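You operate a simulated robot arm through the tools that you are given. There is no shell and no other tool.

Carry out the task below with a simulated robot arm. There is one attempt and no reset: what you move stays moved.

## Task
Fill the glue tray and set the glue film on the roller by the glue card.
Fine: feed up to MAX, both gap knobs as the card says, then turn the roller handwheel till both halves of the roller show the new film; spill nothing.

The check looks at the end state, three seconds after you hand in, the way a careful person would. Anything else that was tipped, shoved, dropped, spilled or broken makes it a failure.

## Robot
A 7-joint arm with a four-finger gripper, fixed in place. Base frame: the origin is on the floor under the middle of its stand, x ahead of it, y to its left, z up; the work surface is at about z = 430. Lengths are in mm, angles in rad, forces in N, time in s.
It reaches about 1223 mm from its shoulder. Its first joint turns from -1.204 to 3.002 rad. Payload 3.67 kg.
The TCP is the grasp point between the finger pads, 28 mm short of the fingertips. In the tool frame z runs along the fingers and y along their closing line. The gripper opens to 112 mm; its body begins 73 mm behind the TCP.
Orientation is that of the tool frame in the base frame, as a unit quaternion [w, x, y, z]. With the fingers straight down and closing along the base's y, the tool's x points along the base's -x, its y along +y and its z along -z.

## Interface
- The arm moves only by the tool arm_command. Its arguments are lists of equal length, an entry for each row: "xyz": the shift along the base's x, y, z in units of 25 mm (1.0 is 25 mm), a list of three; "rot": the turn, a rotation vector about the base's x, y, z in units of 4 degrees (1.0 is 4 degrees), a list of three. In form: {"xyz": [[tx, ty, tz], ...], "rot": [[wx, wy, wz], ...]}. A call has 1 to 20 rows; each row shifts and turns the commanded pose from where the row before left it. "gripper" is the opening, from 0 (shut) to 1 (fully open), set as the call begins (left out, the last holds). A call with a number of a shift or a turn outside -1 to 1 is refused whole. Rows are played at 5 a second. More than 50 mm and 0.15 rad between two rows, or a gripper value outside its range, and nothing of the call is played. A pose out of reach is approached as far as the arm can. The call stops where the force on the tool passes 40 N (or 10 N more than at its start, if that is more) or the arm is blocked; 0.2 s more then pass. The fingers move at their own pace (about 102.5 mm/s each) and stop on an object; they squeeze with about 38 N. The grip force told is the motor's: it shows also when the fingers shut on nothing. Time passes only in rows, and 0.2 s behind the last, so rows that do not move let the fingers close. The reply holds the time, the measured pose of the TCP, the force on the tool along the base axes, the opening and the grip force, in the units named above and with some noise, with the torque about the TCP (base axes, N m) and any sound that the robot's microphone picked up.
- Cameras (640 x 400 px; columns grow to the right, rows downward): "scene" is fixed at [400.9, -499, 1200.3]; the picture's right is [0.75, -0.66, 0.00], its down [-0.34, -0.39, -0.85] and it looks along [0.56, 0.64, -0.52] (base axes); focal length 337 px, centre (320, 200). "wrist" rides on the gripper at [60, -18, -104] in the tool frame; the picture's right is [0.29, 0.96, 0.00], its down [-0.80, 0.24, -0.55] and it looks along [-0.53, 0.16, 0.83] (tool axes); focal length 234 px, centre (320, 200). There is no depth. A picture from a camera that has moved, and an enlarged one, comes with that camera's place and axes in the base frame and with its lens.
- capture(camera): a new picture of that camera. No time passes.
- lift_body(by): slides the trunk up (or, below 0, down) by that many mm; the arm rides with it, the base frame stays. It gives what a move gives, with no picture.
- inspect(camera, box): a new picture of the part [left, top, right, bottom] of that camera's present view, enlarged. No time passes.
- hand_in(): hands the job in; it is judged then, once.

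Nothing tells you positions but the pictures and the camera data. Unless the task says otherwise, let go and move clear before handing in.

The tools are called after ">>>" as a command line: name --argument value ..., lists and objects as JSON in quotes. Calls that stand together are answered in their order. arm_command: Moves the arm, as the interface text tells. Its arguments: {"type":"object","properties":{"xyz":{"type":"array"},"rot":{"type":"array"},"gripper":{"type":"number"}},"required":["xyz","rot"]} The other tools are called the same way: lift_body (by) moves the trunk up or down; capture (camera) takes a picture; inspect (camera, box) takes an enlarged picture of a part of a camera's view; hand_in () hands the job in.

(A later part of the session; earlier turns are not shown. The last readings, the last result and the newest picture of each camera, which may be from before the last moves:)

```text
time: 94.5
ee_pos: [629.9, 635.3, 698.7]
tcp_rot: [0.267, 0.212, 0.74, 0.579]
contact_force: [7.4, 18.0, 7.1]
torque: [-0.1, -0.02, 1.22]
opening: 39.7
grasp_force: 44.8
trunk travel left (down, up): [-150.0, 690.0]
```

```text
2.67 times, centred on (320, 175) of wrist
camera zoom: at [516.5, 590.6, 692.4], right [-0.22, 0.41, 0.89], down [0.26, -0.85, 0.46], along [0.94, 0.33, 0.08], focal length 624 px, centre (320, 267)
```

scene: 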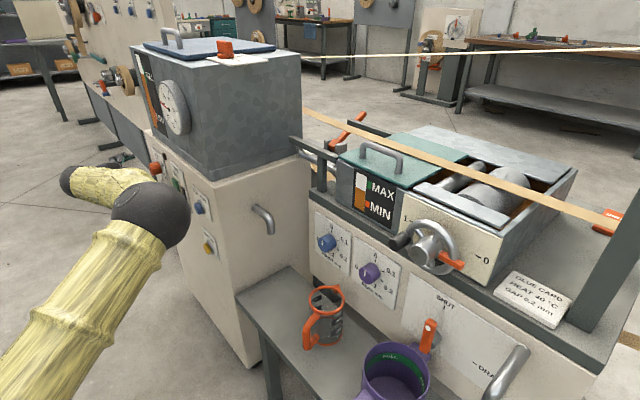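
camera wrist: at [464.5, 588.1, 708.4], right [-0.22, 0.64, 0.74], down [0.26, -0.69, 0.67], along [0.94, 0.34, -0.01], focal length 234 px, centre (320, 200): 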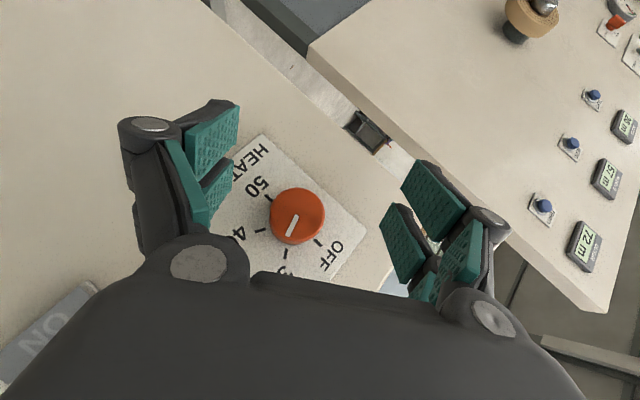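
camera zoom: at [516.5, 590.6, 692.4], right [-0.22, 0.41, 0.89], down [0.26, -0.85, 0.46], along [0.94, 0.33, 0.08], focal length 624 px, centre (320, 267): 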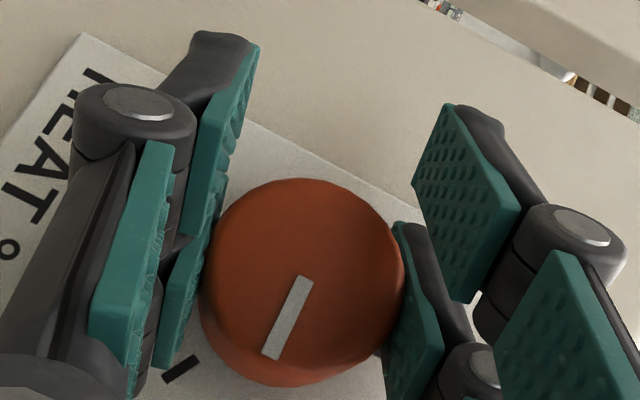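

>>> arm_command --xyz '[[0, -0.02, 0.01], [0, -0.02, 0.01], [0, -0.02, 0.01], [0, 0, 0.012], [0, 0, 0.012], [0, 0, 0.012], [0, 0, 0.012]]' --rot '[[0.8, 0, 0], [0.8, 0, 0], [0.8, 0, 0], [0.8, 0, 0], [0.8, 0, 0], [0.8, 0, 0], [0.8, 0, 0]]'

>>> arm_command --xyz '[[0, 0, 0.012], [0, 0, 0.012], [0, 0, 0.012], [0, 0, 0.012], [0, 0, 0.012]]' --rot '[[0.8, 0, 0], [0.8, 0, 0], [0.8, 0, 0], [0.8, 0, 0], [0.8, 0, 0]]'

>>> inspect --camera "wrist" --box '[200, 100, 440, 250]'

```text
time: 95.2
ee_pos: [628.6, 633.4, 699.0]
tcp_rot: [0.254, 0.227, 0.705, 0.623]
contact_force: [7.0, 19.3, 3.1]
torque: [-0.01, 0.1, 0.8]
opening: 39.7
grasp_force: 44.8
trunk travel left (down, up): [-150.0, 690.0]
stopped in row 3: the force on the tool passed its limit at 42 N (the readings are from after the stop); the commanded pose is now the measured one
```

```text
time: 96.4
ee_pos: [629.2, 635.7, 700.7]
tcp_rot: [0.221, 0.259, 0.611, 0.714]
contact_force: [5.6, 22.1, 2.1]
torque: [0.02, -0.45, 1.35]
opening: 39.7
grasp_force: 44.8
trunk travel left (down, up): [-150.0, 690.0]
```

```text
2.67 times, centred on (320, 175) of wrist
camera zoom: at [516.4, 596.4, 677.8], right [-0.22, 0.03, 0.98], down [0.26, -0.96, 0.09], along [0.94, 0.27, 0.2], focal length 624 px, centre (320, 267)
```

zoom: 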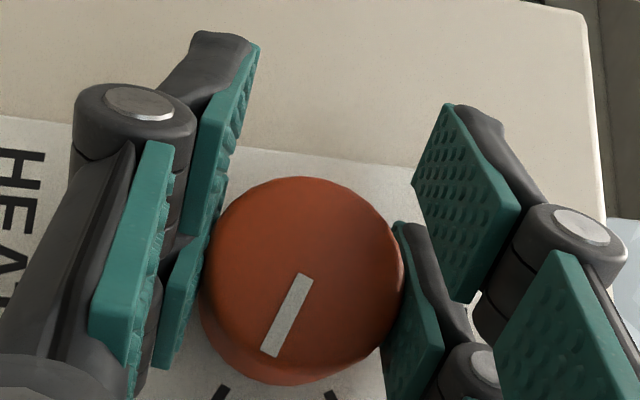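

>>> arm_command --xyz '[[0, 0.05, 0.012], [0, 0.03, 0.012], [0, 0, 0.012], [0, 0, 0.012]]' --rot '[[0.75, 0, 0], [0.75, 0, 0], [0.75, 0, 0], [0.75, 0, 0]]'

>>> inspect --camera "wrist" --box '[200, 100, 440, 250]'

```text
time: 97.4
ee_pos: [629.9, 633.8, 702.7]
tcp_rot: [0.193, 0.282, 0.533, 0.774]
contact_force: [-21.5, -27.6, -12.2]
torque: [-0.02, 0.4, -0.89]
opening: 39.9
grasp_force: 45.1
trunk travel left (down, up): [-150.0, 690.0]
```

```text
2.67 times, centred on (320, 175) of wrist
camera zoom: at [516.6, 602.5, 671.5], right [-0.22, -0.17, 0.96], down [0.26, -0.96, -0.11], along [0.94, 0.22, 0.25], focal length 624 px, centre (320, 267)
```

zoom: 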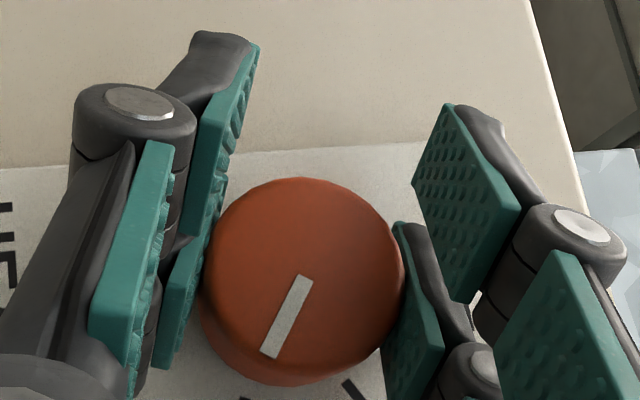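

The pointer seems to be at or slightly past 40 already. I'll release and look carefully.

>>> arm_command --xyz '[[0, 0, 0], [0, 0, 0], [0, 0, 0], [-0.7, 0, 0], [-0.7, 0, 0], [-0.7, 0, 0]]' --rot '[[0, 0, 0], [0, 0, 0], [0, 0, 0], [0, 0, 0], [0, 0, 0], [0, 0, 0]]' --gripper 0.85

>>> inspect --camera "wrist" --box '[200, 120, 400, 245]'

>>> inspect --camera "scene" --box '[130, 130, 210, 200]'

>>> inspect --camera "scene" --box '[140, 60, 204, 144]'

```text
time: 98.8
ee_pos: [577.6, 635.1, 702.1]
tcp_rot: [0.192, 0.282, 0.533, 0.774]
contact_force: [0.9, -0.2, 0.4]
torque: [-0.01, 0.01, 0.0]
opening: 95.5
grasp_force: 0.1
trunk travel left (down, up): [-150.0, 690.0]
```

```text
3.20 times, centred on (300, 182) of wrist
camera zoom: at [464.3, 602.8, 672.0], right [-0.22, -0.17, 0.96], down [0.26, -0.96, -0.11], along [0.94, 0.22, 0.25], focal length 749 px, centre (384, 256)
```

zoom: 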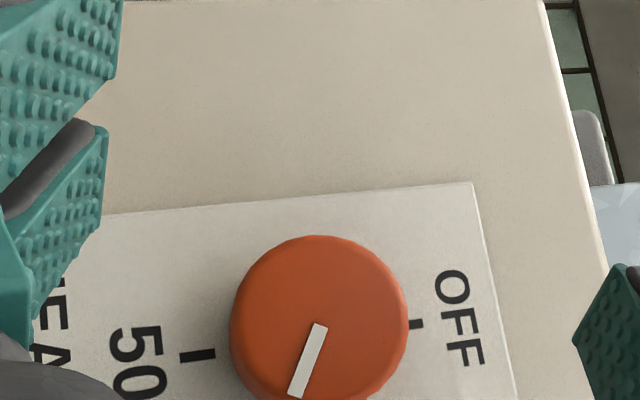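

```text
5.71 times, centred on (170, 165) of scene
camera zoom: at [400.9, -499.0, 1200.3], right [0.75, -0.66, 0.0], down [-0.34, -0.39, -0.85], along [0.56, 0.64, -0.52], focal length 1925 px, centre (1177, 400)
```

zoom: 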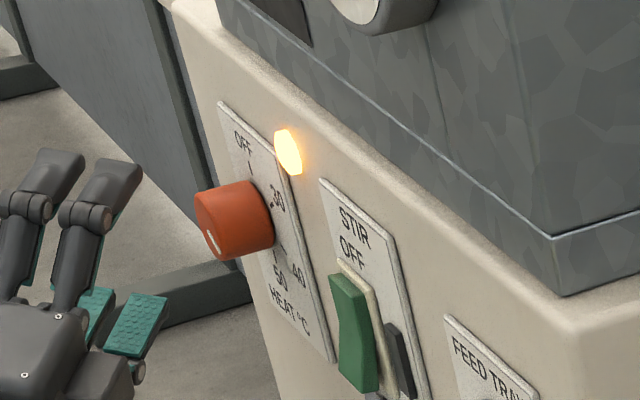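

```text
4.76 times, centred on (172, 102) of scene
camera zoom: at [400.9, -499.0, 1200.3], right [0.75, -0.66, 0.0], down [-0.34, -0.39, -0.85], along [0.56, 0.64, -0.52], focal length 1604 px, centre (1025, 667)
```

zoom: 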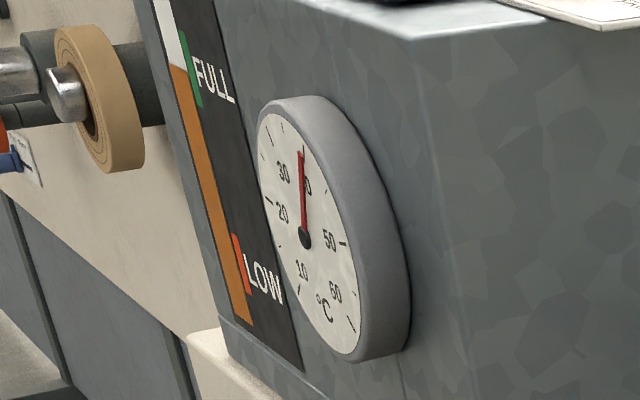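

The heater lamp is lit and the thermometer has already risen to nearly 40 °C; the pointer computes to about 119–121°, i.e. on 40. I'll rotate the hand back a bit to confirm the pointer against the ticks.

>>> arm_command --xyz '[[-0.5, -0.5, 0], [-0.5, -0.5, 0], [-0.5, -0.5, 0], [0, 0, 0], [0, 0, 0]]' --rot '[[-1, 0, 0], [-1, 0, 0], [-1, 0, 0], [-1, 0, 0], [-1, 0, 0]]'

>>> inspect --camera "wrist" --box '[200, 80, 440, 230]'

>>> inspect --camera "scene" --box '[140, 60, 204, 144]'

```text
time: 100.0
ee_pos: [539.0, 597.3, 701.8]
tcp_rot: [0.238, 0.245, 0.66, 0.67]
contact_force: [0.1, -0.1, -0.4]
torque: [0.01, -0.01, 0.02]
opening: 94.9
grasp_force: 0.0
trunk travel left (down, up): [-150.0, 690.0]
```

```text
2.67 times, centred on (320, 155) of wrist
camera zoom: at [426.2, 556.7, 685.4], right [-0.22, 0.17, 0.96], down [0.26, -0.94, 0.22], along [0.94, 0.3, 0.16], focal length 624 px, centre (320, 320)
```

zoom: 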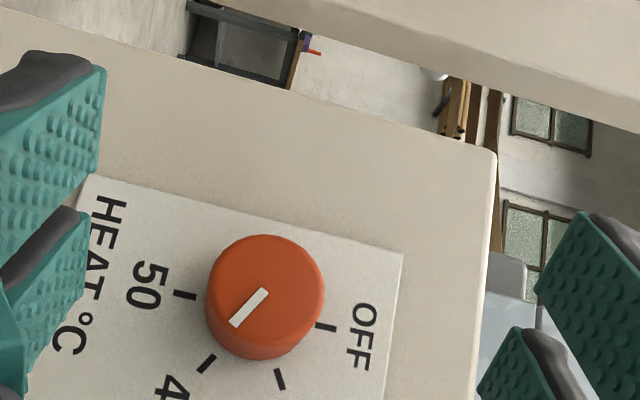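

```text
4.76 times, centred on (172, 102) of scene
camera zoom: at [400.9, -499.0, 1200.3], right [0.75, -0.66, 0.0], down [-0.34, -0.39, -0.85], along [0.56, 0.64, -0.52], focal length 1604 px, centre (1025, 667)
```

zoom: 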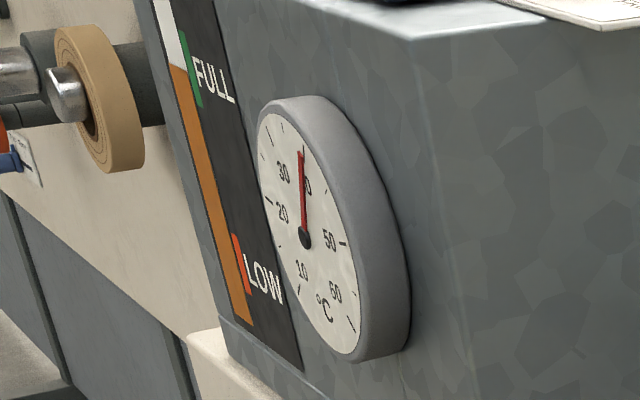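

The heat knob is right on 40 and the thermometer reads 40 °C. Next is the FEED TRAY button at about (656, 296, 701); I'll close the fingers, slide over in front of it and square up.

>>> arm_command --xyz '[[0, -0.97, 0], [0, -0.97, 0], [0, -0.97, 0], [0, -0.97, 0], [0, -0.97, 0], [0, -0.97, 0], [0.1, -0.97, 0], [0.1, -0.97, 0], [0.1, -0.97, 0], [0.1, -0.97, 0], [0.2, -0.97, 0], [0.2, -0.97, 0]]' --rot '[[0, 0, -0.73], [0, 0, -0.73], [0, 0, -0.73], [0, 0, -0.73], [0, 0, -0.73], [0, 0, -0.73], [0, 0, -0.73], [0, 0, -0.73], [0, 0, -0.73], [0, 0, -0.73], [0, 0, -0.73], [0, 0, -0.73]]' --gripper 0

>>> capture --camera "wrist"

>>> capture --camera "scene"

```text
time: 102.6
ee_pos: [560.2, 309.9, 701.2]
tcp_rot: [0.429, 0.431, 0.555, 0.568]
contact_force: [0.6, 0.3, 0.0]
torque: [0.01, -0.02, -0.01]
opening: 0.0
grasp_force: 35.5
trunk travel left (down, up): [-150.0, 690.0]
```

```text
taken
camera wrist: at [443.8, 340.7, 684.8], right [-0.08, 0.26, 0.96], down [-0.33, -0.92, 0.22], along [0.94, -0.3, 0.16], focal length 234 px, centre (320, 200)
```

wrist: 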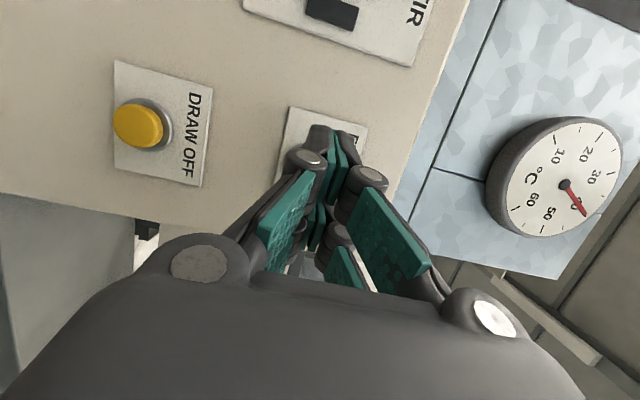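

```text
taken
```

scene: 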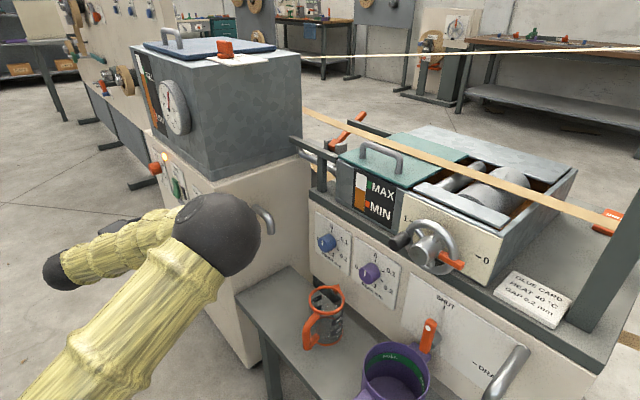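

>>> arm_command --xyz '[[0, 0, 0], [0, 0, 0], [0, 0, 0]]' --rot '[[0, 0, 0], [0, 0, 0], [0, 0, 0]]' --gripper 0.8

>>> inspect --camera "wrist" --box '[200, 80, 440, 230]'

>>> inspect --camera "scene" --box '[340, 150, 420, 230]'

```text
time: 103.4
ee_pos: [560.6, 309.4, 702.0]
tcp_rot: [0.429, 0.43, 0.556, 0.567]
contact_force: [-0.1, 0.1, -0.4]
torque: [-0.01, -0.01, 0.01]
opening: 89.8
grasp_force: 0.2
trunk travel left (down, up): [-150.0, 690.0]
```

```text
2.67 times, centred on (320, 155) of wrist
camera zoom: at [443.7, 340.8, 685.0], right [-0.08, 0.26, 0.96], down [-0.33, -0.92, 0.22], along [0.94, -0.3, 0.16], focal length 624 px, centre (320, 320)
```

zoom: 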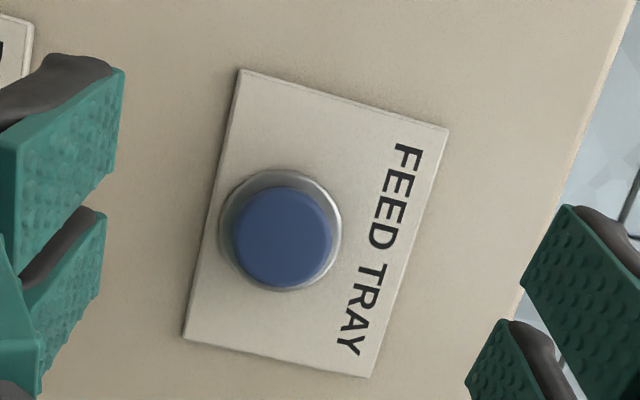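

```text
5.00 times, centred on (380, 190) of scene
camera zoom: at [400.9, -499.0, 1200.3], right [0.75, -0.66, 0.0], down [-0.34, -0.39, -0.85], along [0.56, 0.64, -0.52], focal length 1684 px, centre (20, 250)
```

zoom: 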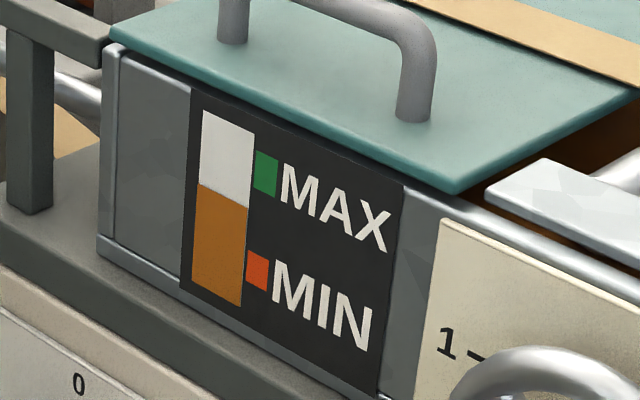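

The feed button's cap face centre is at (656.7, 300, 701). The gauge shows the level a bit below the green MAX block. I'll close the fingers and creep up to the button.

>>> arm_command --xyz '[[0, 0, 0], [0, 0, 0], [0, 0, 0], [0, 0, 0], [0.8, -0.04, -0.02], [0.8, -0.04, 0], [0.7, 0, 0]]' --rot '[[0, 0, 0], [0, 0, 0], [0, 0, 0], [0, 0, 0], [0, 0, 0], [0, 0, 0], [0, 0, 0]]' --gripper 0

>>> capture --camera "wrist"

>>> inspect --camera "scene" --box '[150, 150, 310, 270]'

```text
time: 105.0
ee_pos: [618.1, 304.8, 701.2]
tcp_rot: [0.429, 0.43, 0.556, 0.567]
contact_force: [0.1, 0.1, 0.1]
torque: [0.03, 0.03, 0.04]
opening: 0.0
grasp_force: 35.8
trunk travel left (down, up): [-150.0, 690.0]
```

```text
taken
camera wrist: at [501.1, 337.0, 683.1], right [-0.08, 0.26, 0.96], down [-0.33, -0.92, 0.22], along [0.94, -0.3, 0.16], focal length 234 px, centre (320, 200)
```

wrist: 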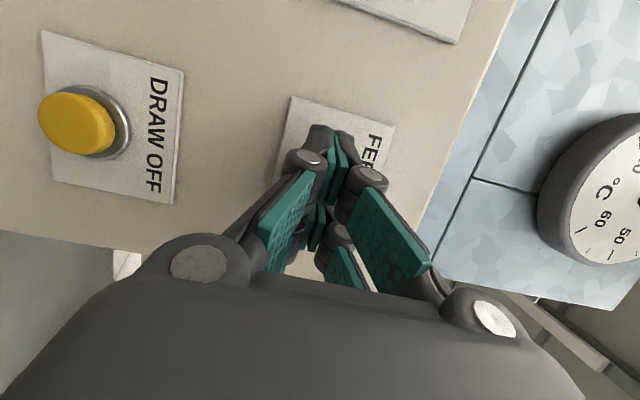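

```text
3.33 times, centred on (230, 210) of scene
camera zoom: at [400.9, -499.0, 1200.3], right [0.75, -0.66, 0.0], down [-0.34, -0.39, -0.85], along [0.56, 0.64, -0.52], focal length 1123 px, centre (620, 167)
```

zoom: 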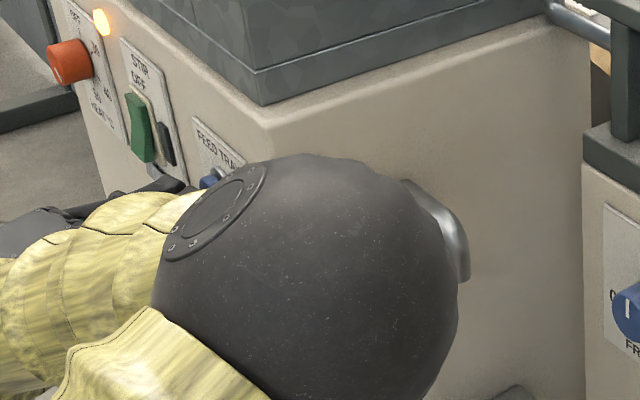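

>>> arm_command --xyz '[[0.08, 0, 0], [0.08, 0, 0], [0.08, 0, 0], [0.08, 0, 0]]' --rot '[[0, 0, 0], [0, 0, 0], [0, 0, 0], [0, 0, 0]]'

>>> inspect --camera "scene" --box '[340, 150, 420, 230]'

```text
time: 106.0
ee_pos: [624.2, 306.7, 702.0]
tcp_rot: [0.428, 0.43, 0.556, 0.568]
contact_force: [-9.6, 2.2, -2.8]
torque: [0.04, 0.11, -0.13]
opening: 6.2
grasp_force: 35.8
trunk travel left (down, up): [-150.0, 690.0]
heard: click
```

```text
5.00 times, centred on (380, 190) of scene
camera zoom: at [400.9, -499.0, 1200.3], right [0.75, -0.66, 0.0], down [-0.34, -0.39, -0.85], along [0.56, 0.64, -0.52], focal length 1684 px, centre (20, 250)
```

zoom: 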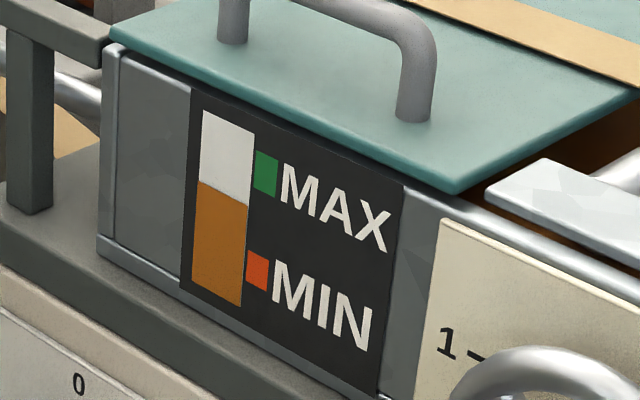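

A click: the button is pressed. I'll hold briefly and watch the gauge.

>>> arm_command --xyz '[[0, 0, 0], [0, 0, 0]]' --rot '[[0, 0, 0], [0, 0, 0]]'

>>> inspect --camera "scene" --box '[340, 150, 420, 230]'

```text
time: 106.6
ee_pos: [623.7, 305.9, 702.5]
tcp_rot: [0.429, 0.431, 0.555, 0.568]
contact_force: [-13.5, 4.5, -3.6]
torque: [0.09, 0.11, -0.15]
opening: 5.9
grasp_force: 35.9
trunk travel left (down, up): [-150.0, 690.0]
```

```text
5.00 times, centred on (380, 190) of scene
camera zoom: at [400.9, -499.0, 1200.3], right [0.75, -0.66, 0.0], down [-0.34, -0.39, -0.85], along [0.56, 0.64, -0.52], focal length 1684 px, centre (20, 250)
```

zoom: 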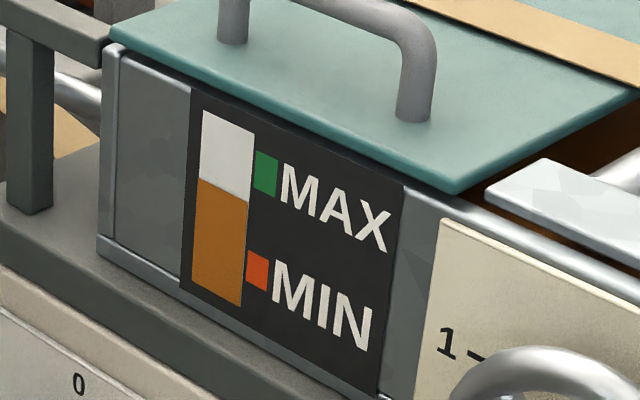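

The level is rising slowly while held. I'll hold on a bit more.

>>> arm_command --xyz '[[0, 0, 0], [0, 0, 0], [0, 0, 0], [0, 0, 0], [0, 0, 0], [0, 0, 0], [0, 0, 0], [0, 0, 0], [0, 0, 0]]' --rot '[[0, 0, 0], [0, 0, 0], [0, 0, 0], [0, 0, 0], [0, 0, 0], [0, 0, 0], [0, 0, 0], [0, 0, 0], [0, 0, 0]]'

>>> inspect --camera "scene" --box '[340, 150, 420, 230]'

```text
time: 108.6
ee_pos: [624.1, 305.6, 701.8]
tcp_rot: [0.429, 0.431, 0.556, 0.567]
contact_force: [-13.2, 0.7, -1.0]
torque: [0.04, 0.06, -0.22]
opening: 6.0
grasp_force: 35.9
trunk travel left (down, up): [-150.0, 690.0]
```

```text
5.00 times, centred on (380, 190) of scene
camera zoom: at [400.9, -499.0, 1200.3], right [0.75, -0.66, 0.0], down [-0.34, -0.39, -0.85], along [0.56, 0.64, -0.52], focal length 1684 px, centre (20, 250)
```

zoom: 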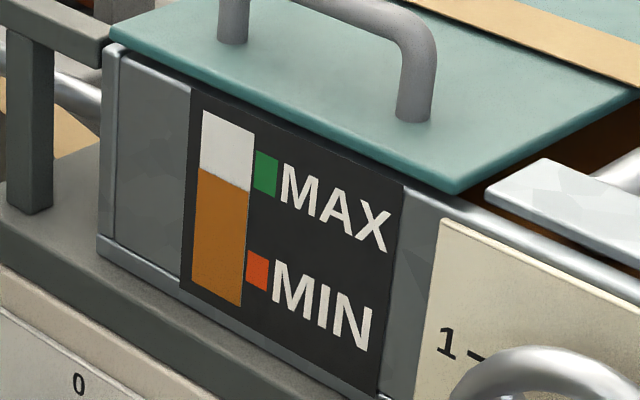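

>>> inspect --camera "scene" --box '[372, 166, 404, 216]'

```text
8.00 times, centred on (388, 191) of scene
camera zoom: at [400.9, -499.0, 1200.3], right [0.75, -0.66, 0.0], down [-0.34, -0.39, -0.85], along [0.56, 0.64, -0.52], focal length 2695 px, centre (-224, 272)
```

zoom: 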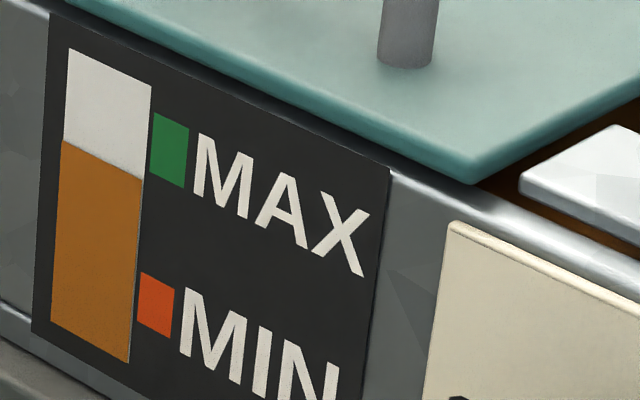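

The gauge fraction is about 0.655 with MAX centred at about 0.80, rising at roughly 0.03 per second. I'll hold 3 s more and then release to check it stops.

>>> arm_command --xyz '[[0, 0, 0], [0, 0, 0], [0, 0, 0], [0, 0, 0], [0, 0, 0], [0, 0, 0], [0, 0, 0], [0, 0, 0], [0, 0, 0], [0, 0, 0], [0, 0, 0], [0, 0, 0], [0, 0, 0], [-0.4, 0, 0]]' --rot '[[0, 0, 0], [0, 0, 0], [0, 0, 0], [0, 0, 0], [0, 0, 0], [0, 0, 0], [0, 0, 0], [0, 0, 0], [0, 0, 0], [0, 0, 0], [0, 0, 0], [0, 0, 0], [0, 0, 0], [0, 0, 0]]'

>>> inspect --camera "scene" --box '[372, 166, 404, 216]'

```text
time: 111.6
ee_pos: [616.8, 305.2, 700.7]
tcp_rot: [0.43, 0.431, 0.555, 0.567]
contact_force: [0.3, 0.4, 0.8]
torque: [-0.03, 0.03, 0.01]
opening: 0.0
grasp_force: 35.4
trunk travel left (down, up): [-150.0, 690.0]
```

```text
8.00 times, centred on (388, 191) of scene
camera zoom: at [400.9, -499.0, 1200.3], right [0.75, -0.66, 0.0], down [-0.34, -0.39, -0.85], along [0.56, 0.64, -0.52], focal length 2695 px, centre (-224, 272)
```

zoom: 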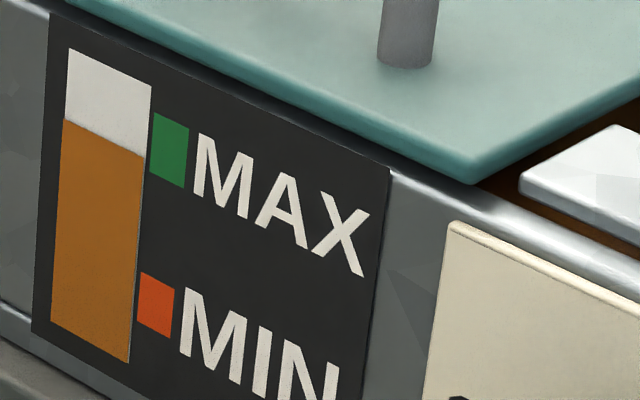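

>>> arm_command --xyz '[[0, 0, 0], [0, 0, 0], [0, 0, 0], [0, 0, 0], [0, 0, 0], [0, 0, 0]]' --rot '[[0, 0, 0], [0, 0, 0], [0, 0, 0], [0, 0, 0], [0, 0, 0], [0, 0, 0]]'

>>> inspect --camera "scene" --box '[372, 166, 404, 216]'

>>> inspect --camera "scene" --box '[140, 60, 204, 144]'

```text
time: 113.0
ee_pos: [615.4, 304.8, 701.9]
tcp_rot: [0.429, 0.431, 0.556, 0.567]
contact_force: [0.0, -0.7, 0.4]
torque: [-0.01, -0.01, 0.02]
opening: 0.3
grasp_force: 35.5
trunk travel left (down, up): [-150.0, 690.0]
```

```text
8.00 times, centred on (388, 191) of scene
camera zoom: at [400.9, -499.0, 1200.3], right [0.75, -0.66, 0.0], down [-0.34, -0.39, -0.85], along [0.56, 0.64, -0.52], focal length 2695 px, centre (-224, 272)
```

zoom: 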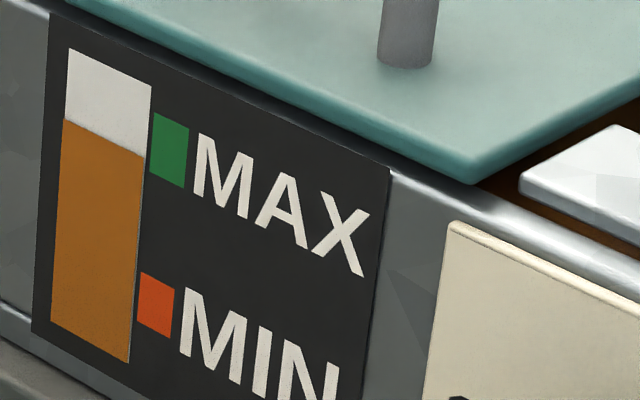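

```text
4.76 times, centred on (172, 102) of scene
camera zoom: at [400.9, -499.0, 1200.3], right [0.75, -0.66, 0.0], down [-0.34, -0.39, -0.85], along [0.56, 0.64, -0.52], focal length 1604 px, centre (1025, 667)
```

zoom: 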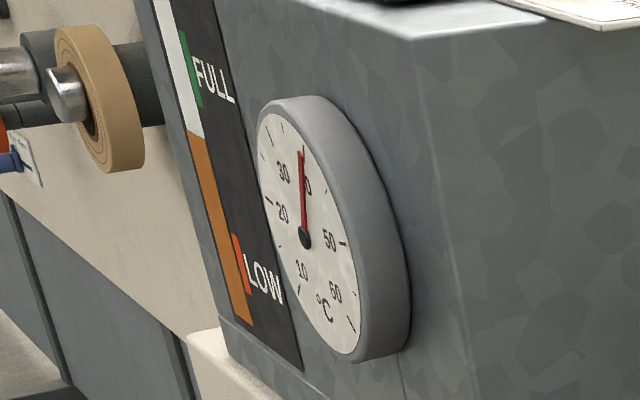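

Feeding stops on release. A short 1.6 s press more should bring it to the middle of the MAX mark.

>>> arm_command --xyz '[[0.36, 0, 0], [0, 0, 0], [0, 0, 0], [0, 0, 0], [0, 0, 0], [0, 0, 0], [0, 0, 0], [0, 0, 0], [-0.5, 0, 0], [-0.3, 0, 0]]' --rot '[[0, 0, 0], [0, 0, 0], [0, 0, 0], [0, 0, 0], [0, 0, 0], [0, 0, 0], [0, 0, 0], [0, 0, 0], [0, 0, 0], [0, 0, 0]]'

>>> inspect --camera "scene" --box '[372, 166, 404, 216]'

```text
time: 115.2
ee_pos: [603.8, 304.6, 701.9]
tcp_rot: [0.429, 0.431, 0.555, 0.567]
contact_force: [-0.9, -0.3, -0.3]
torque: [0.03, -0.02, 0.01]
opening: 0.0
grasp_force: 35.2
trunk travel left (down, up): [-150.0, 690.0]
heard: click
```

```text
8.00 times, centred on (388, 191) of scene
camera zoom: at [400.9, -499.0, 1200.3], right [0.75, -0.66, 0.0], down [-0.34, -0.39, -0.85], along [0.56, 0.64, -0.52], focal length 2695 px, centre (-224, 272)
```

zoom: 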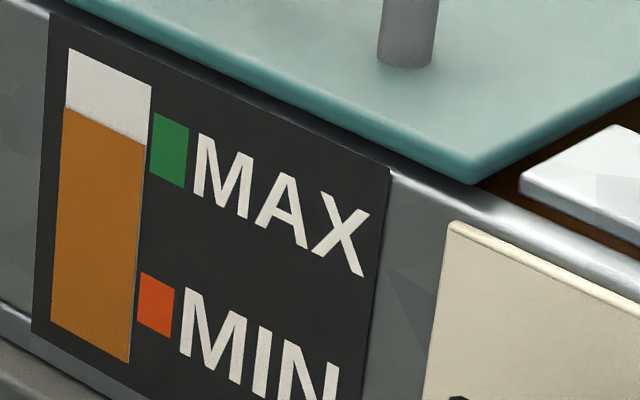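

>>> arm_command --xyz '[[0.5, 0, 0], [0.32, 0, 0], [0, 0, 0], [-0.5, 0, 0], [-0.6, 0, 0], [-0.8, 0, 0]]' --rot '[[0, 0, 0], [0, 0, 0], [0, 0, 0], [0, 0, 0], [0, 0, 0], [0, 0, 0]]'

>>> inspect --camera "scene" --box '[372, 166, 404, 216]'

>>> capture --camera "scene"

```text
time: 116.6
ee_pos: [577.1, 306.2, 701.4]
tcp_rot: [0.429, 0.43, 0.556, 0.567]
contact_force: [0.7, -0.4, -0.5]
torque: [-0.03, -0.01, 0.02]
opening: 0.1
grasp_force: 35.4
trunk travel left (down, up): [-150.0, 690.0]
heard: click
```

```text
8.00 times, centred on (388, 191) of scene
camera zoom: at [400.9, -499.0, 1200.3], right [0.75, -0.66, 0.0], down [-0.34, -0.39, -0.85], along [0.56, 0.64, -0.52], focal length 2695 px, centre (-224, 272)
```

zoom: 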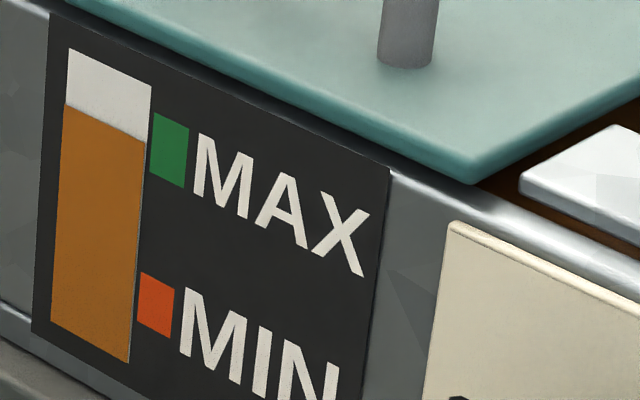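

```text
taken
```

scene: 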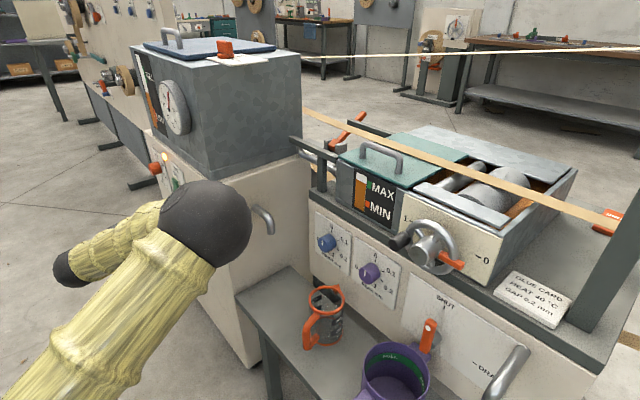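

The level is now at the middle of the MAX mark. Next are the gap knobs: blue at about (857, 8, 654), purple at about (857, -142, 654), with ticks every 60° so 0.2 is at 120°. I'll reorient the hand to point 30° downward (to clear the jug) and move in front of the blue knob.

>>> arm_command --xyz '[[0.08, -0.69, 0.13], [0.08, -0.69, 0.13], [0.08, -0.69, 0.13], [0.08, -0.69, 0.13], [0.08, -0.69, 0.13], [0.08, -0.69, 0.13], [0.08, -0.69, 0.13], [0.08, -0.69, 0.13], [0.08, -0.69, 0.13], [0.08, -0.69, 0.13], [0.08, -0.69, 0.13], [0.08, -0.69, 0.13]]' --rot '[[-0.932, 0.122, 0.122], [-0.932, 0.122, 0.122], [-0.932, 0.122, 0.122], [-0.932, 0.122, 0.122], [-0.932, 0.122, 0.122], [-0.932, 0.122, 0.122], [-0.932, 0.122, 0.122], [-0.932, 0.122, 0.122], [-0.932, 0.122, 0.122], [-0.932, 0.122, 0.122], [-0.932, 0.122, 0.122], [-0.932, 0.122, 0.122]]'

>>> capture --camera "scene"

```text
time: 119.2
ee_pos: [600.4, 98.4, 740.1]
tcp_rot: [0.504, 0.234, 0.771, 0.312]
contact_force: [0.4, -1.1, -0.6]
torque: [-0.05, -0.02, 0.02]
opening: 0.0
grasp_force: 35.6
trunk travel left (down, up): [-150.0, 690.0]
```

```text
taken
```

scene: 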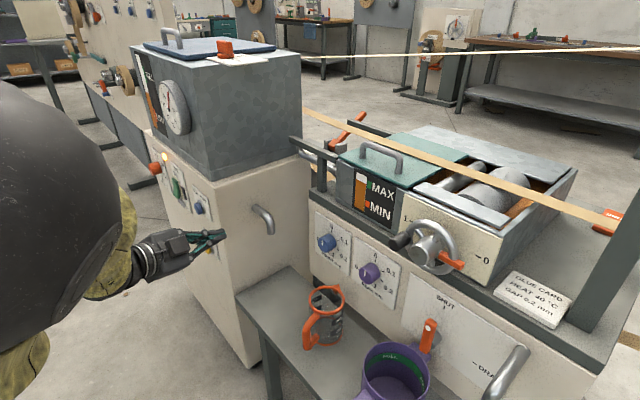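

>>> arm_command --xyz '[[0.43, -0.31, -0.07], [0.43, -0.31, -0.07], [0.43, -0.31, -0.07], [0.43, -0.31, -0.07], [0.43, -0.31, -0.07], [0.43, -0.31, -0.07], [0.43, -0.31, -0.07], [0.43, -0.31, -0.07], [0.43, -0.31, -0.07], [0.43, -0.31, -0.07], [0.43, -0.31, -0.07], [0.43, -0.31, -0.07]]' --rot '[[-0.932, 0.122, 0.122], [-0.932, 0.122, 0.122], [-0.932, 0.122, 0.122], [-0.932, 0.122, 0.122], [-0.932, 0.122, 0.122], [-0.932, 0.122, 0.122], [-0.932, 0.122, 0.122], [-0.932, 0.122, 0.122], [-0.932, 0.122, 0.122], [-0.932, 0.122, 0.122], [-0.932, 0.122, 0.122], [-0.932, 0.122, 0.122]]' --gripper 0.8

>>> capture --camera "scene"

>>> capture --camera "wrist"

```text
time: 121.8
ee_pos: [730.8, 6.1, 717.1]
tcp_rot: [0.499, 0.001, 0.866, 0.008]
contact_force: [-0.1, -0.5, 0.0]
torque: [0.03, 0.02, 0.04]
opening: 89.6
grasp_force: 0.1
trunk travel left (down, up): [-150.0, 690.0]
```

```text
taken
```

scene: 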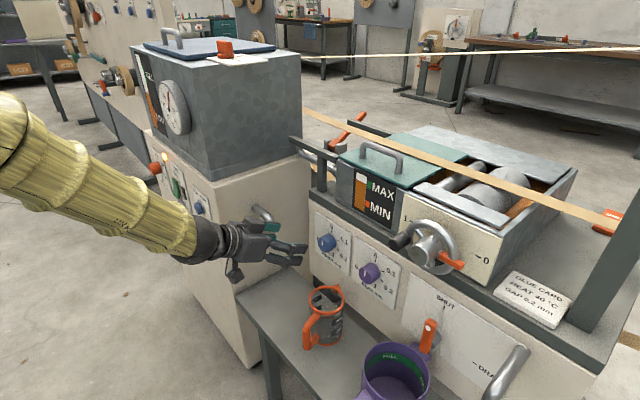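

```text
taken
camera wrist: at [610.1, -12.6, 719.1], right [-0.15, 0.96, -0.24], down [-0.08, 0.23, 0.97], along [0.99, 0.16, 0.04], focal length 234 px, centre (320, 200)
```

wrist: 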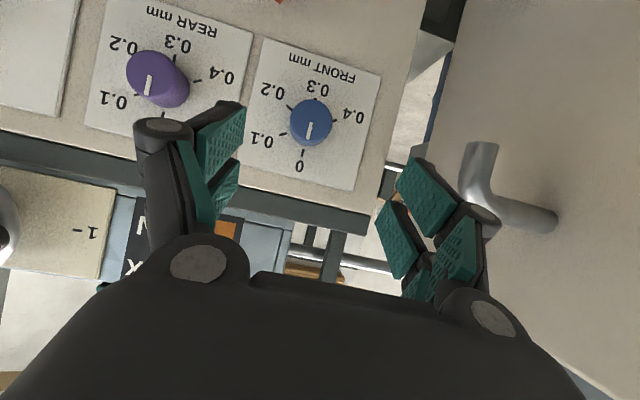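

A clear view of both dials, both on 0. I'll zoom in to measure the knob positions.

>>> inspect --camera "wrist" --box '[240, 40, 400, 190]'

>>> inspect --camera "wrist" --box '[80, 0, 250, 140]'

```text
2.67 times, centred on (320, 115) of wrist
camera zoom: at [610.1, -12.6, 719.1], right [-0.15, 0.96, -0.24], down [-0.08, 0.23, 0.97], along [0.99, 0.16, 0.04], focal length 624 px, centre (320, 427)
```

zoom: 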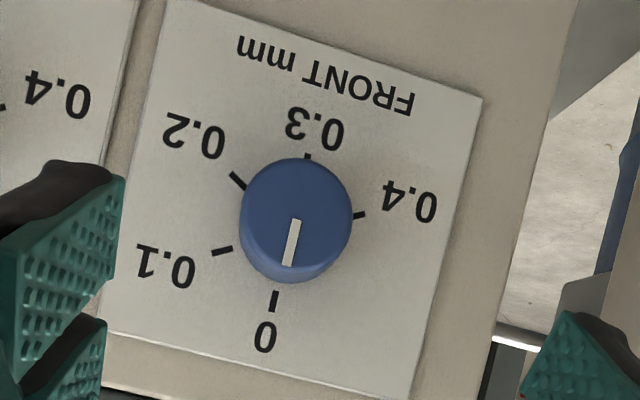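

```text
2.86 times, centred on (165, 70) of wrist
camera zoom: at [610.1, -12.6, 719.1], right [-0.15, 0.96, -0.24], down [-0.08, 0.23, 0.97], along [0.99, 0.16, 0.04], focal length 669 px, centre (763, 571)
```

zoom: 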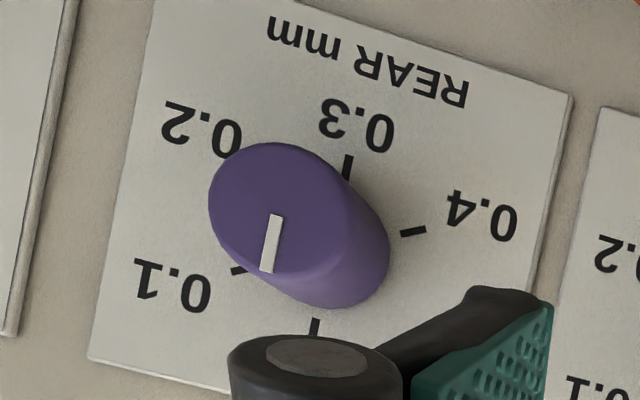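

Blue knob axis at (y, z) ≈ (-1.7, 654), purple at (-146.5, 654.5), faces at x ≈ 843.5. I'll tilt the hand 30°, stage in front of the blue knob and approach along the hand's axis.

>>> arm_command --xyz '[[0.146, 0.06, -0.14], [0.146, 0.06, -0.14], [0.146, 0.06, -0.14], [0.146, 0.06, -0.14], [0.146, 0.06, -0.14], [0.146, 0.06, -0.14], [0.146, 0.06, -0.14], [0.146, 0.06, -0.14]]' --rot '[[-1, 0, 0], [-1, 0, 0], [-1, 0, 0], [-1, 0, 0], [-1, 0, 0], [-1, 0, 0], [-1, 0, 0], [-0.5, 0, 0]]'

>>> capture --camera "wrist"

>>> capture --camera "scene"

```text
time: 123.8
ee_pos: [765.0, -1.9, 728.8]
tcp_rot: [0.494, -0.088, 0.847, -0.178]
contact_force: [-0.1, -0.1, -0.8]
torque: [-0.01, -0.02, 0.01]
opening: 89.5
grasp_force: 0.1
trunk travel left (down, up): [-150.0, 690.0]
stopped in row 8: the arm was blocked; the commanded pose is now the measured one
```

```text
taken
camera wrist: at [644.9, -15.0, 735.2], right [-0.12, 0.79, -0.6], down [-0.08, 0.6, 0.8], along [0.99, 0.14, -0.01], focal length 234 px, centre (320, 200)
```

wrist: 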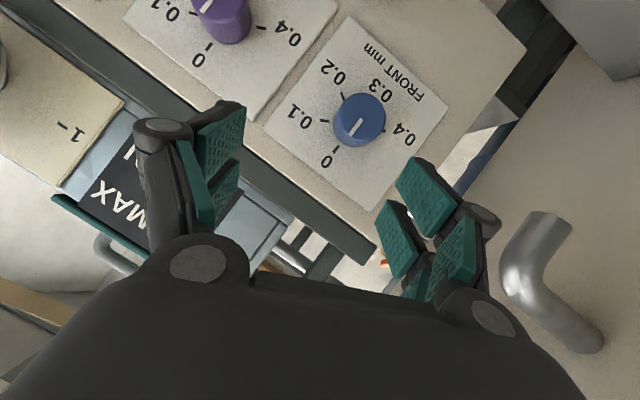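

```text
taken
```

scene: 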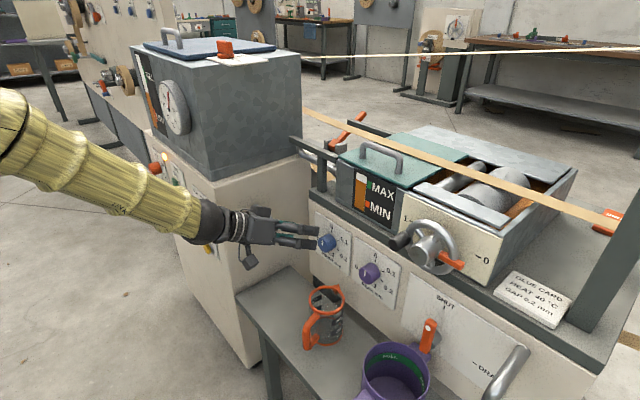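

The wrist roll is near its limit in that direction, so I'll start the grasp with the fingers level instead and use a flatter 10° pitch, which leaves about 120° of roll the right way. Setting that up in front of the blue knob.

>>> arm_command --xyz '[[0.03, 0, 0], [0.03, 0, 0], [0.03, 0, 0], [0.03, 0, 0], [0.03, 0, -0.2], [0.03, 0, -0.2], [0.03, 0, -0.4], [0.03, 0, -0.45], [0.03, 0, -0.45], [0.03, 0, -0.45], [0.03, 0, -0.4]]' --rot '[[0.955, 0, 0], [0.955, 0, 0], [0.955, 0, 0], [0.955, 0, 0], [0.955, 0, 0], [0.955, 0, 0], [0, -1, 0], [0, -1, 0], [0, -1, 0], [0, -1, 0], [0, -1, 0]]' --gripper 0.7

>>> capture --camera "wrist"

>>> capture --camera "scene"

```text
time: 126.2
ee_pos: [775.1, 0.5, 663.8]
tcp_rot: [0.645, 0.012, 0.764, -0.006]
contact_force: [0.1, -0.8, 0.1]
torque: [0.01, 0.07, 0.0]
opening: 78.7
grasp_force: 0.1
trunk travel left (down, up): [-150.0, 690.0]
```

```text
taken
camera wrist: at [661.0, -14.7, 623.1], right [-0.02, 0.96, -0.28], down [-0.41, 0.25, 0.88], along [0.91, 0.13, 0.38], focal length 234 px, centre (320, 200)
```

wrist: 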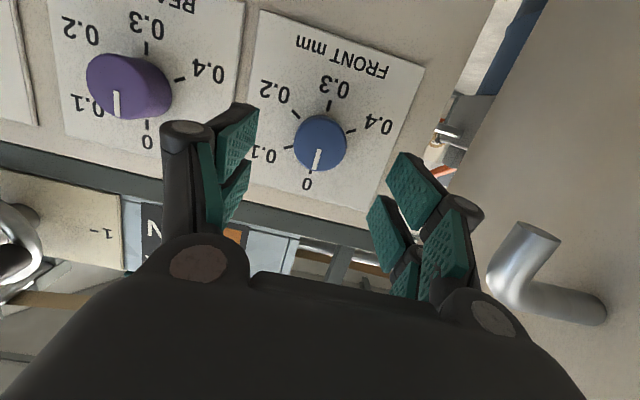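

```text
taken
```

scene: 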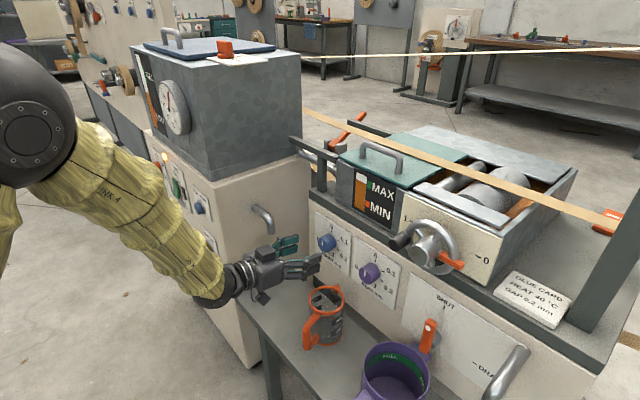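

>>> arm_command --xyz '[[0.57, -0.022, -0.098], [0.57, -0.022, -0.098], [0.57, -0.022, -0.098], [0.57, -0.022, -0.098]]' --rot '[[0, 0, 0], [0, 0, 0], [0, 0, 0], [0, 0, 0]]'

>>> capture --camera "wrist"

>>> inspect --camera "scene" --box '[240, 220, 400, 340]'

```text
time: 127.2
ee_pos: [830.9, -3.6, 656.1]
tcp_rot: [0.644, 0.011, 0.765, -0.006]
contact_force: [-0.2, -0.1, -0.2]
torque: [0.02, 0.06, -0.01]
opening: 78.5
grasp_force: 0.1
trunk travel left (down, up): [-150.0, 690.0]
```

```text
taken
camera wrist: at [717.5, -17.2, 614.4], right [-0.02, 0.96, -0.28], down [-0.4, 0.25, 0.88], along [0.91, 0.13, 0.38], focal length 234 px, centre (320, 200)
```

wrist: 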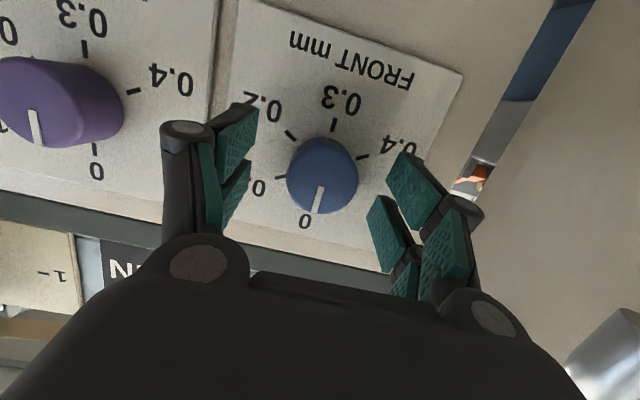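

```text
3.33 times, centred on (320, 280) of scene
camera zoom: at [400.9, -499.0, 1200.3], right [0.75, -0.66, 0.0], down [-0.34, -0.39, -0.85], along [0.56, 0.64, -0.52], focal length 1123 px, centre (320, -67)
```

zoom: 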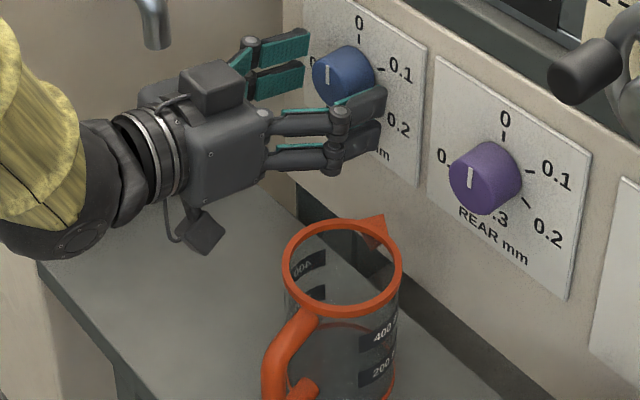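

The fingers straddle the blue knob with the jug clear. Closing the grip.

>>> arm_command --xyz '[[0, 0, 0], [0, 0, 0], [0, 0, 0]]' --rot '[[0, 0, 0], [0, 0, 0], [0, 0, 0]]' --gripper 0.2

>>> inspect --camera "wrist" --box '[200, 80, 440, 230]'

```text
time: 128.0
ee_pos: [830.9, -0.3, 656.2]
tcp_rot: [0.645, 0.009, 0.764, -0.005]
contact_force: [4.6, 23.1, 2.2]
torque: [0.0, -0.01, 0.9]
opening: 41.2
grasp_force: 44.4
trunk travel left (down, up): [-150.0, 690.0]
```

```text
2.67 times, centred on (320, 155) of wrist
camera zoom: at [717.5, -15.2, 614.5], right [-0.03, 0.96, -0.28], down [-0.41, 0.25, 0.88], along [0.91, 0.14, 0.38], focal length 624 px, centre (320, 320)
```

zoom: 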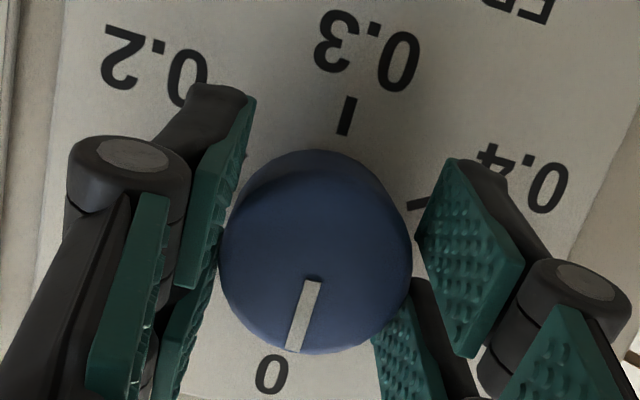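

>>> arm_command --xyz '[[0, 0.05, 0], [0, 0.02, 0], [0, 0, 0], [0, 0, 0], [0, 0, 0]]' --rot '[[0.8, 0, 0], [0.8, 0, 0], [0.8, 0, 0], [0.8, 0, 0], [0.8, 0, 0]]'

>>> inspect --camera "wrist" --box '[200, 80, 440, 230]'

```text
time: 129.2
ee_pos: [831.3, 0.2, 655.1]
tcp_rot: [0.638, 0.1, 0.757, 0.1]
contact_force: [17.9, 26.7, 14.3]
torque: [0.0, 0.03, 1.07]
opening: 41.3
grasp_force: 45.5
trunk travel left (down, up): [-150.0, 690.0]
```

```text
2.67 times, centred on (320, 155) of wrist
camera zoom: at [717.5, -2.8, 611.9], right [-0.02, 1.0, 0.0], down [-0.41, -0.01, 0.91], along [0.91, 0.02, 0.41], focal length 624 px, centre (320, 320)
```

zoom: 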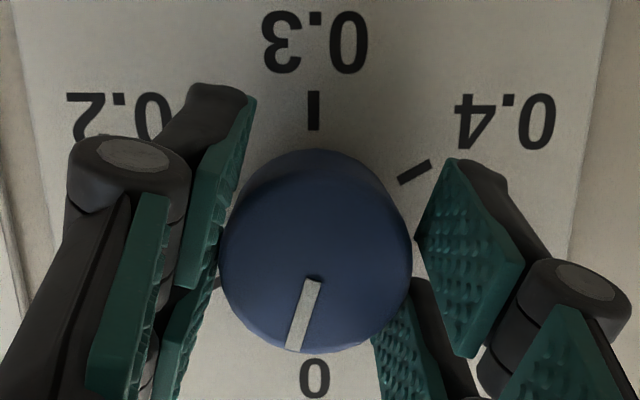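

>>> arm_command --xyz '[[0, 0.06, 0.03]]' --rot '[[0, 0, 0]]'

```text
time: 129.6
ee_pos: [831.2, 0.5, 655.6]
tcp_rot: [0.637, 0.101, 0.758, 0.1]
contact_force: [12.8, 19.6, 10.9]
torque: [-0.01, -1.08, 0.25]
opening: 41.0
grasp_force: 44.6
trunk travel left (down, up): [-150.0, 690.0]
```

>>> arm_command --xyz '[[0.06, 0.12, 0.06]]' --rot '[[0, 0, 0]]'

```text
time: 130.0
ee_pos: [830.4, -0.1, 656.5]
tcp_rot: [0.636, 0.103, 0.759, 0.098]
contact_force: [-19.4, -7.6, 5.4]
torque: [0.01, -0.55, -0.33]
opening: 41.1
grasp_force: 45.3
trunk travel left (down, up): [-150.0, 690.0]
```

>>> arm_command --xyz '[[-0.05, -0.02, 0.01], [0, 0, 0], [0, 0, 0], [0, 0, 0], [0, 0, 0]]' --rot '[[0.8, 0, 0], [0.8, 0, 0], [0.8, 0, 0], [0.8, 0, 0], [0.8, 0, 0]]'

>>> inspect --camera "wrist" --box '[200, 80, 440, 230]'

```text
time: 130.8
ee_pos: [830.1, 0.9, 655.9]
tcp_rot: [0.626, 0.153, 0.748, 0.16]
contact_force: [-21.3, -22.1, 4.5]
torque: [0.03, -0.42, -1.28]
opening: 41.0
grasp_force: 45.3
trunk travel left (down, up): [-150.0, 690.0]
stopped in row 4: the force on the tool passed its limit at 41 N (the readings are from after the stop); the commanded pose is now the measured one
```

```text
2.67 times, centred on (320, 155) of wrist
camera zoom: at [717.4, 4.9, 612.9], right [-0.02, 0.99, 0.16], down [-0.4, -0.15, 0.9], along [0.91, -0.05, 0.4], focal length 624 px, centre (320, 320)
```

zoom: 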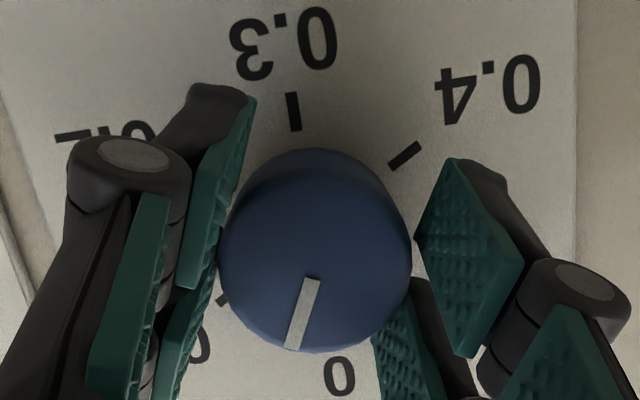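

>>> arm_command --xyz '[[-0.04, -0.05, 0]]' --rot '[[0, 0, 0]]'

```text
time: 131.2
ee_pos: [830.2, 0.6, 656.0]
tcp_rot: [0.626, 0.153, 0.748, 0.159]
contact_force: [-5.2, -18.2, 2.8]
torque: [0.0, -0.05, -0.92]
opening: 41.1
grasp_force: 44.9
trunk travel left (down, up): [-150.0, 690.0]
```

>>> arm_command --xyz '[[-0.01, -0.06, 0], [0, -0.01, 0], [0, 0, 0], [0, 0, 0]]' --rot '[[0.7, 0, 0], [0.7, 0, 0], [0.7, 0, 0], [0.7, 0, 0]]'

```text
time: 132.2
ee_pos: [831.0, -0.7, 656.2]
tcp_rot: [0.609, 0.211, 0.728, 0.233]
contact_force: [21.9, -5.2, 8.6]
torque: [-0.02, -0.48, 0.15]
opening: 41.0
grasp_force: 45.0
trunk travel left (down, up): [-150.0, 690.0]
```

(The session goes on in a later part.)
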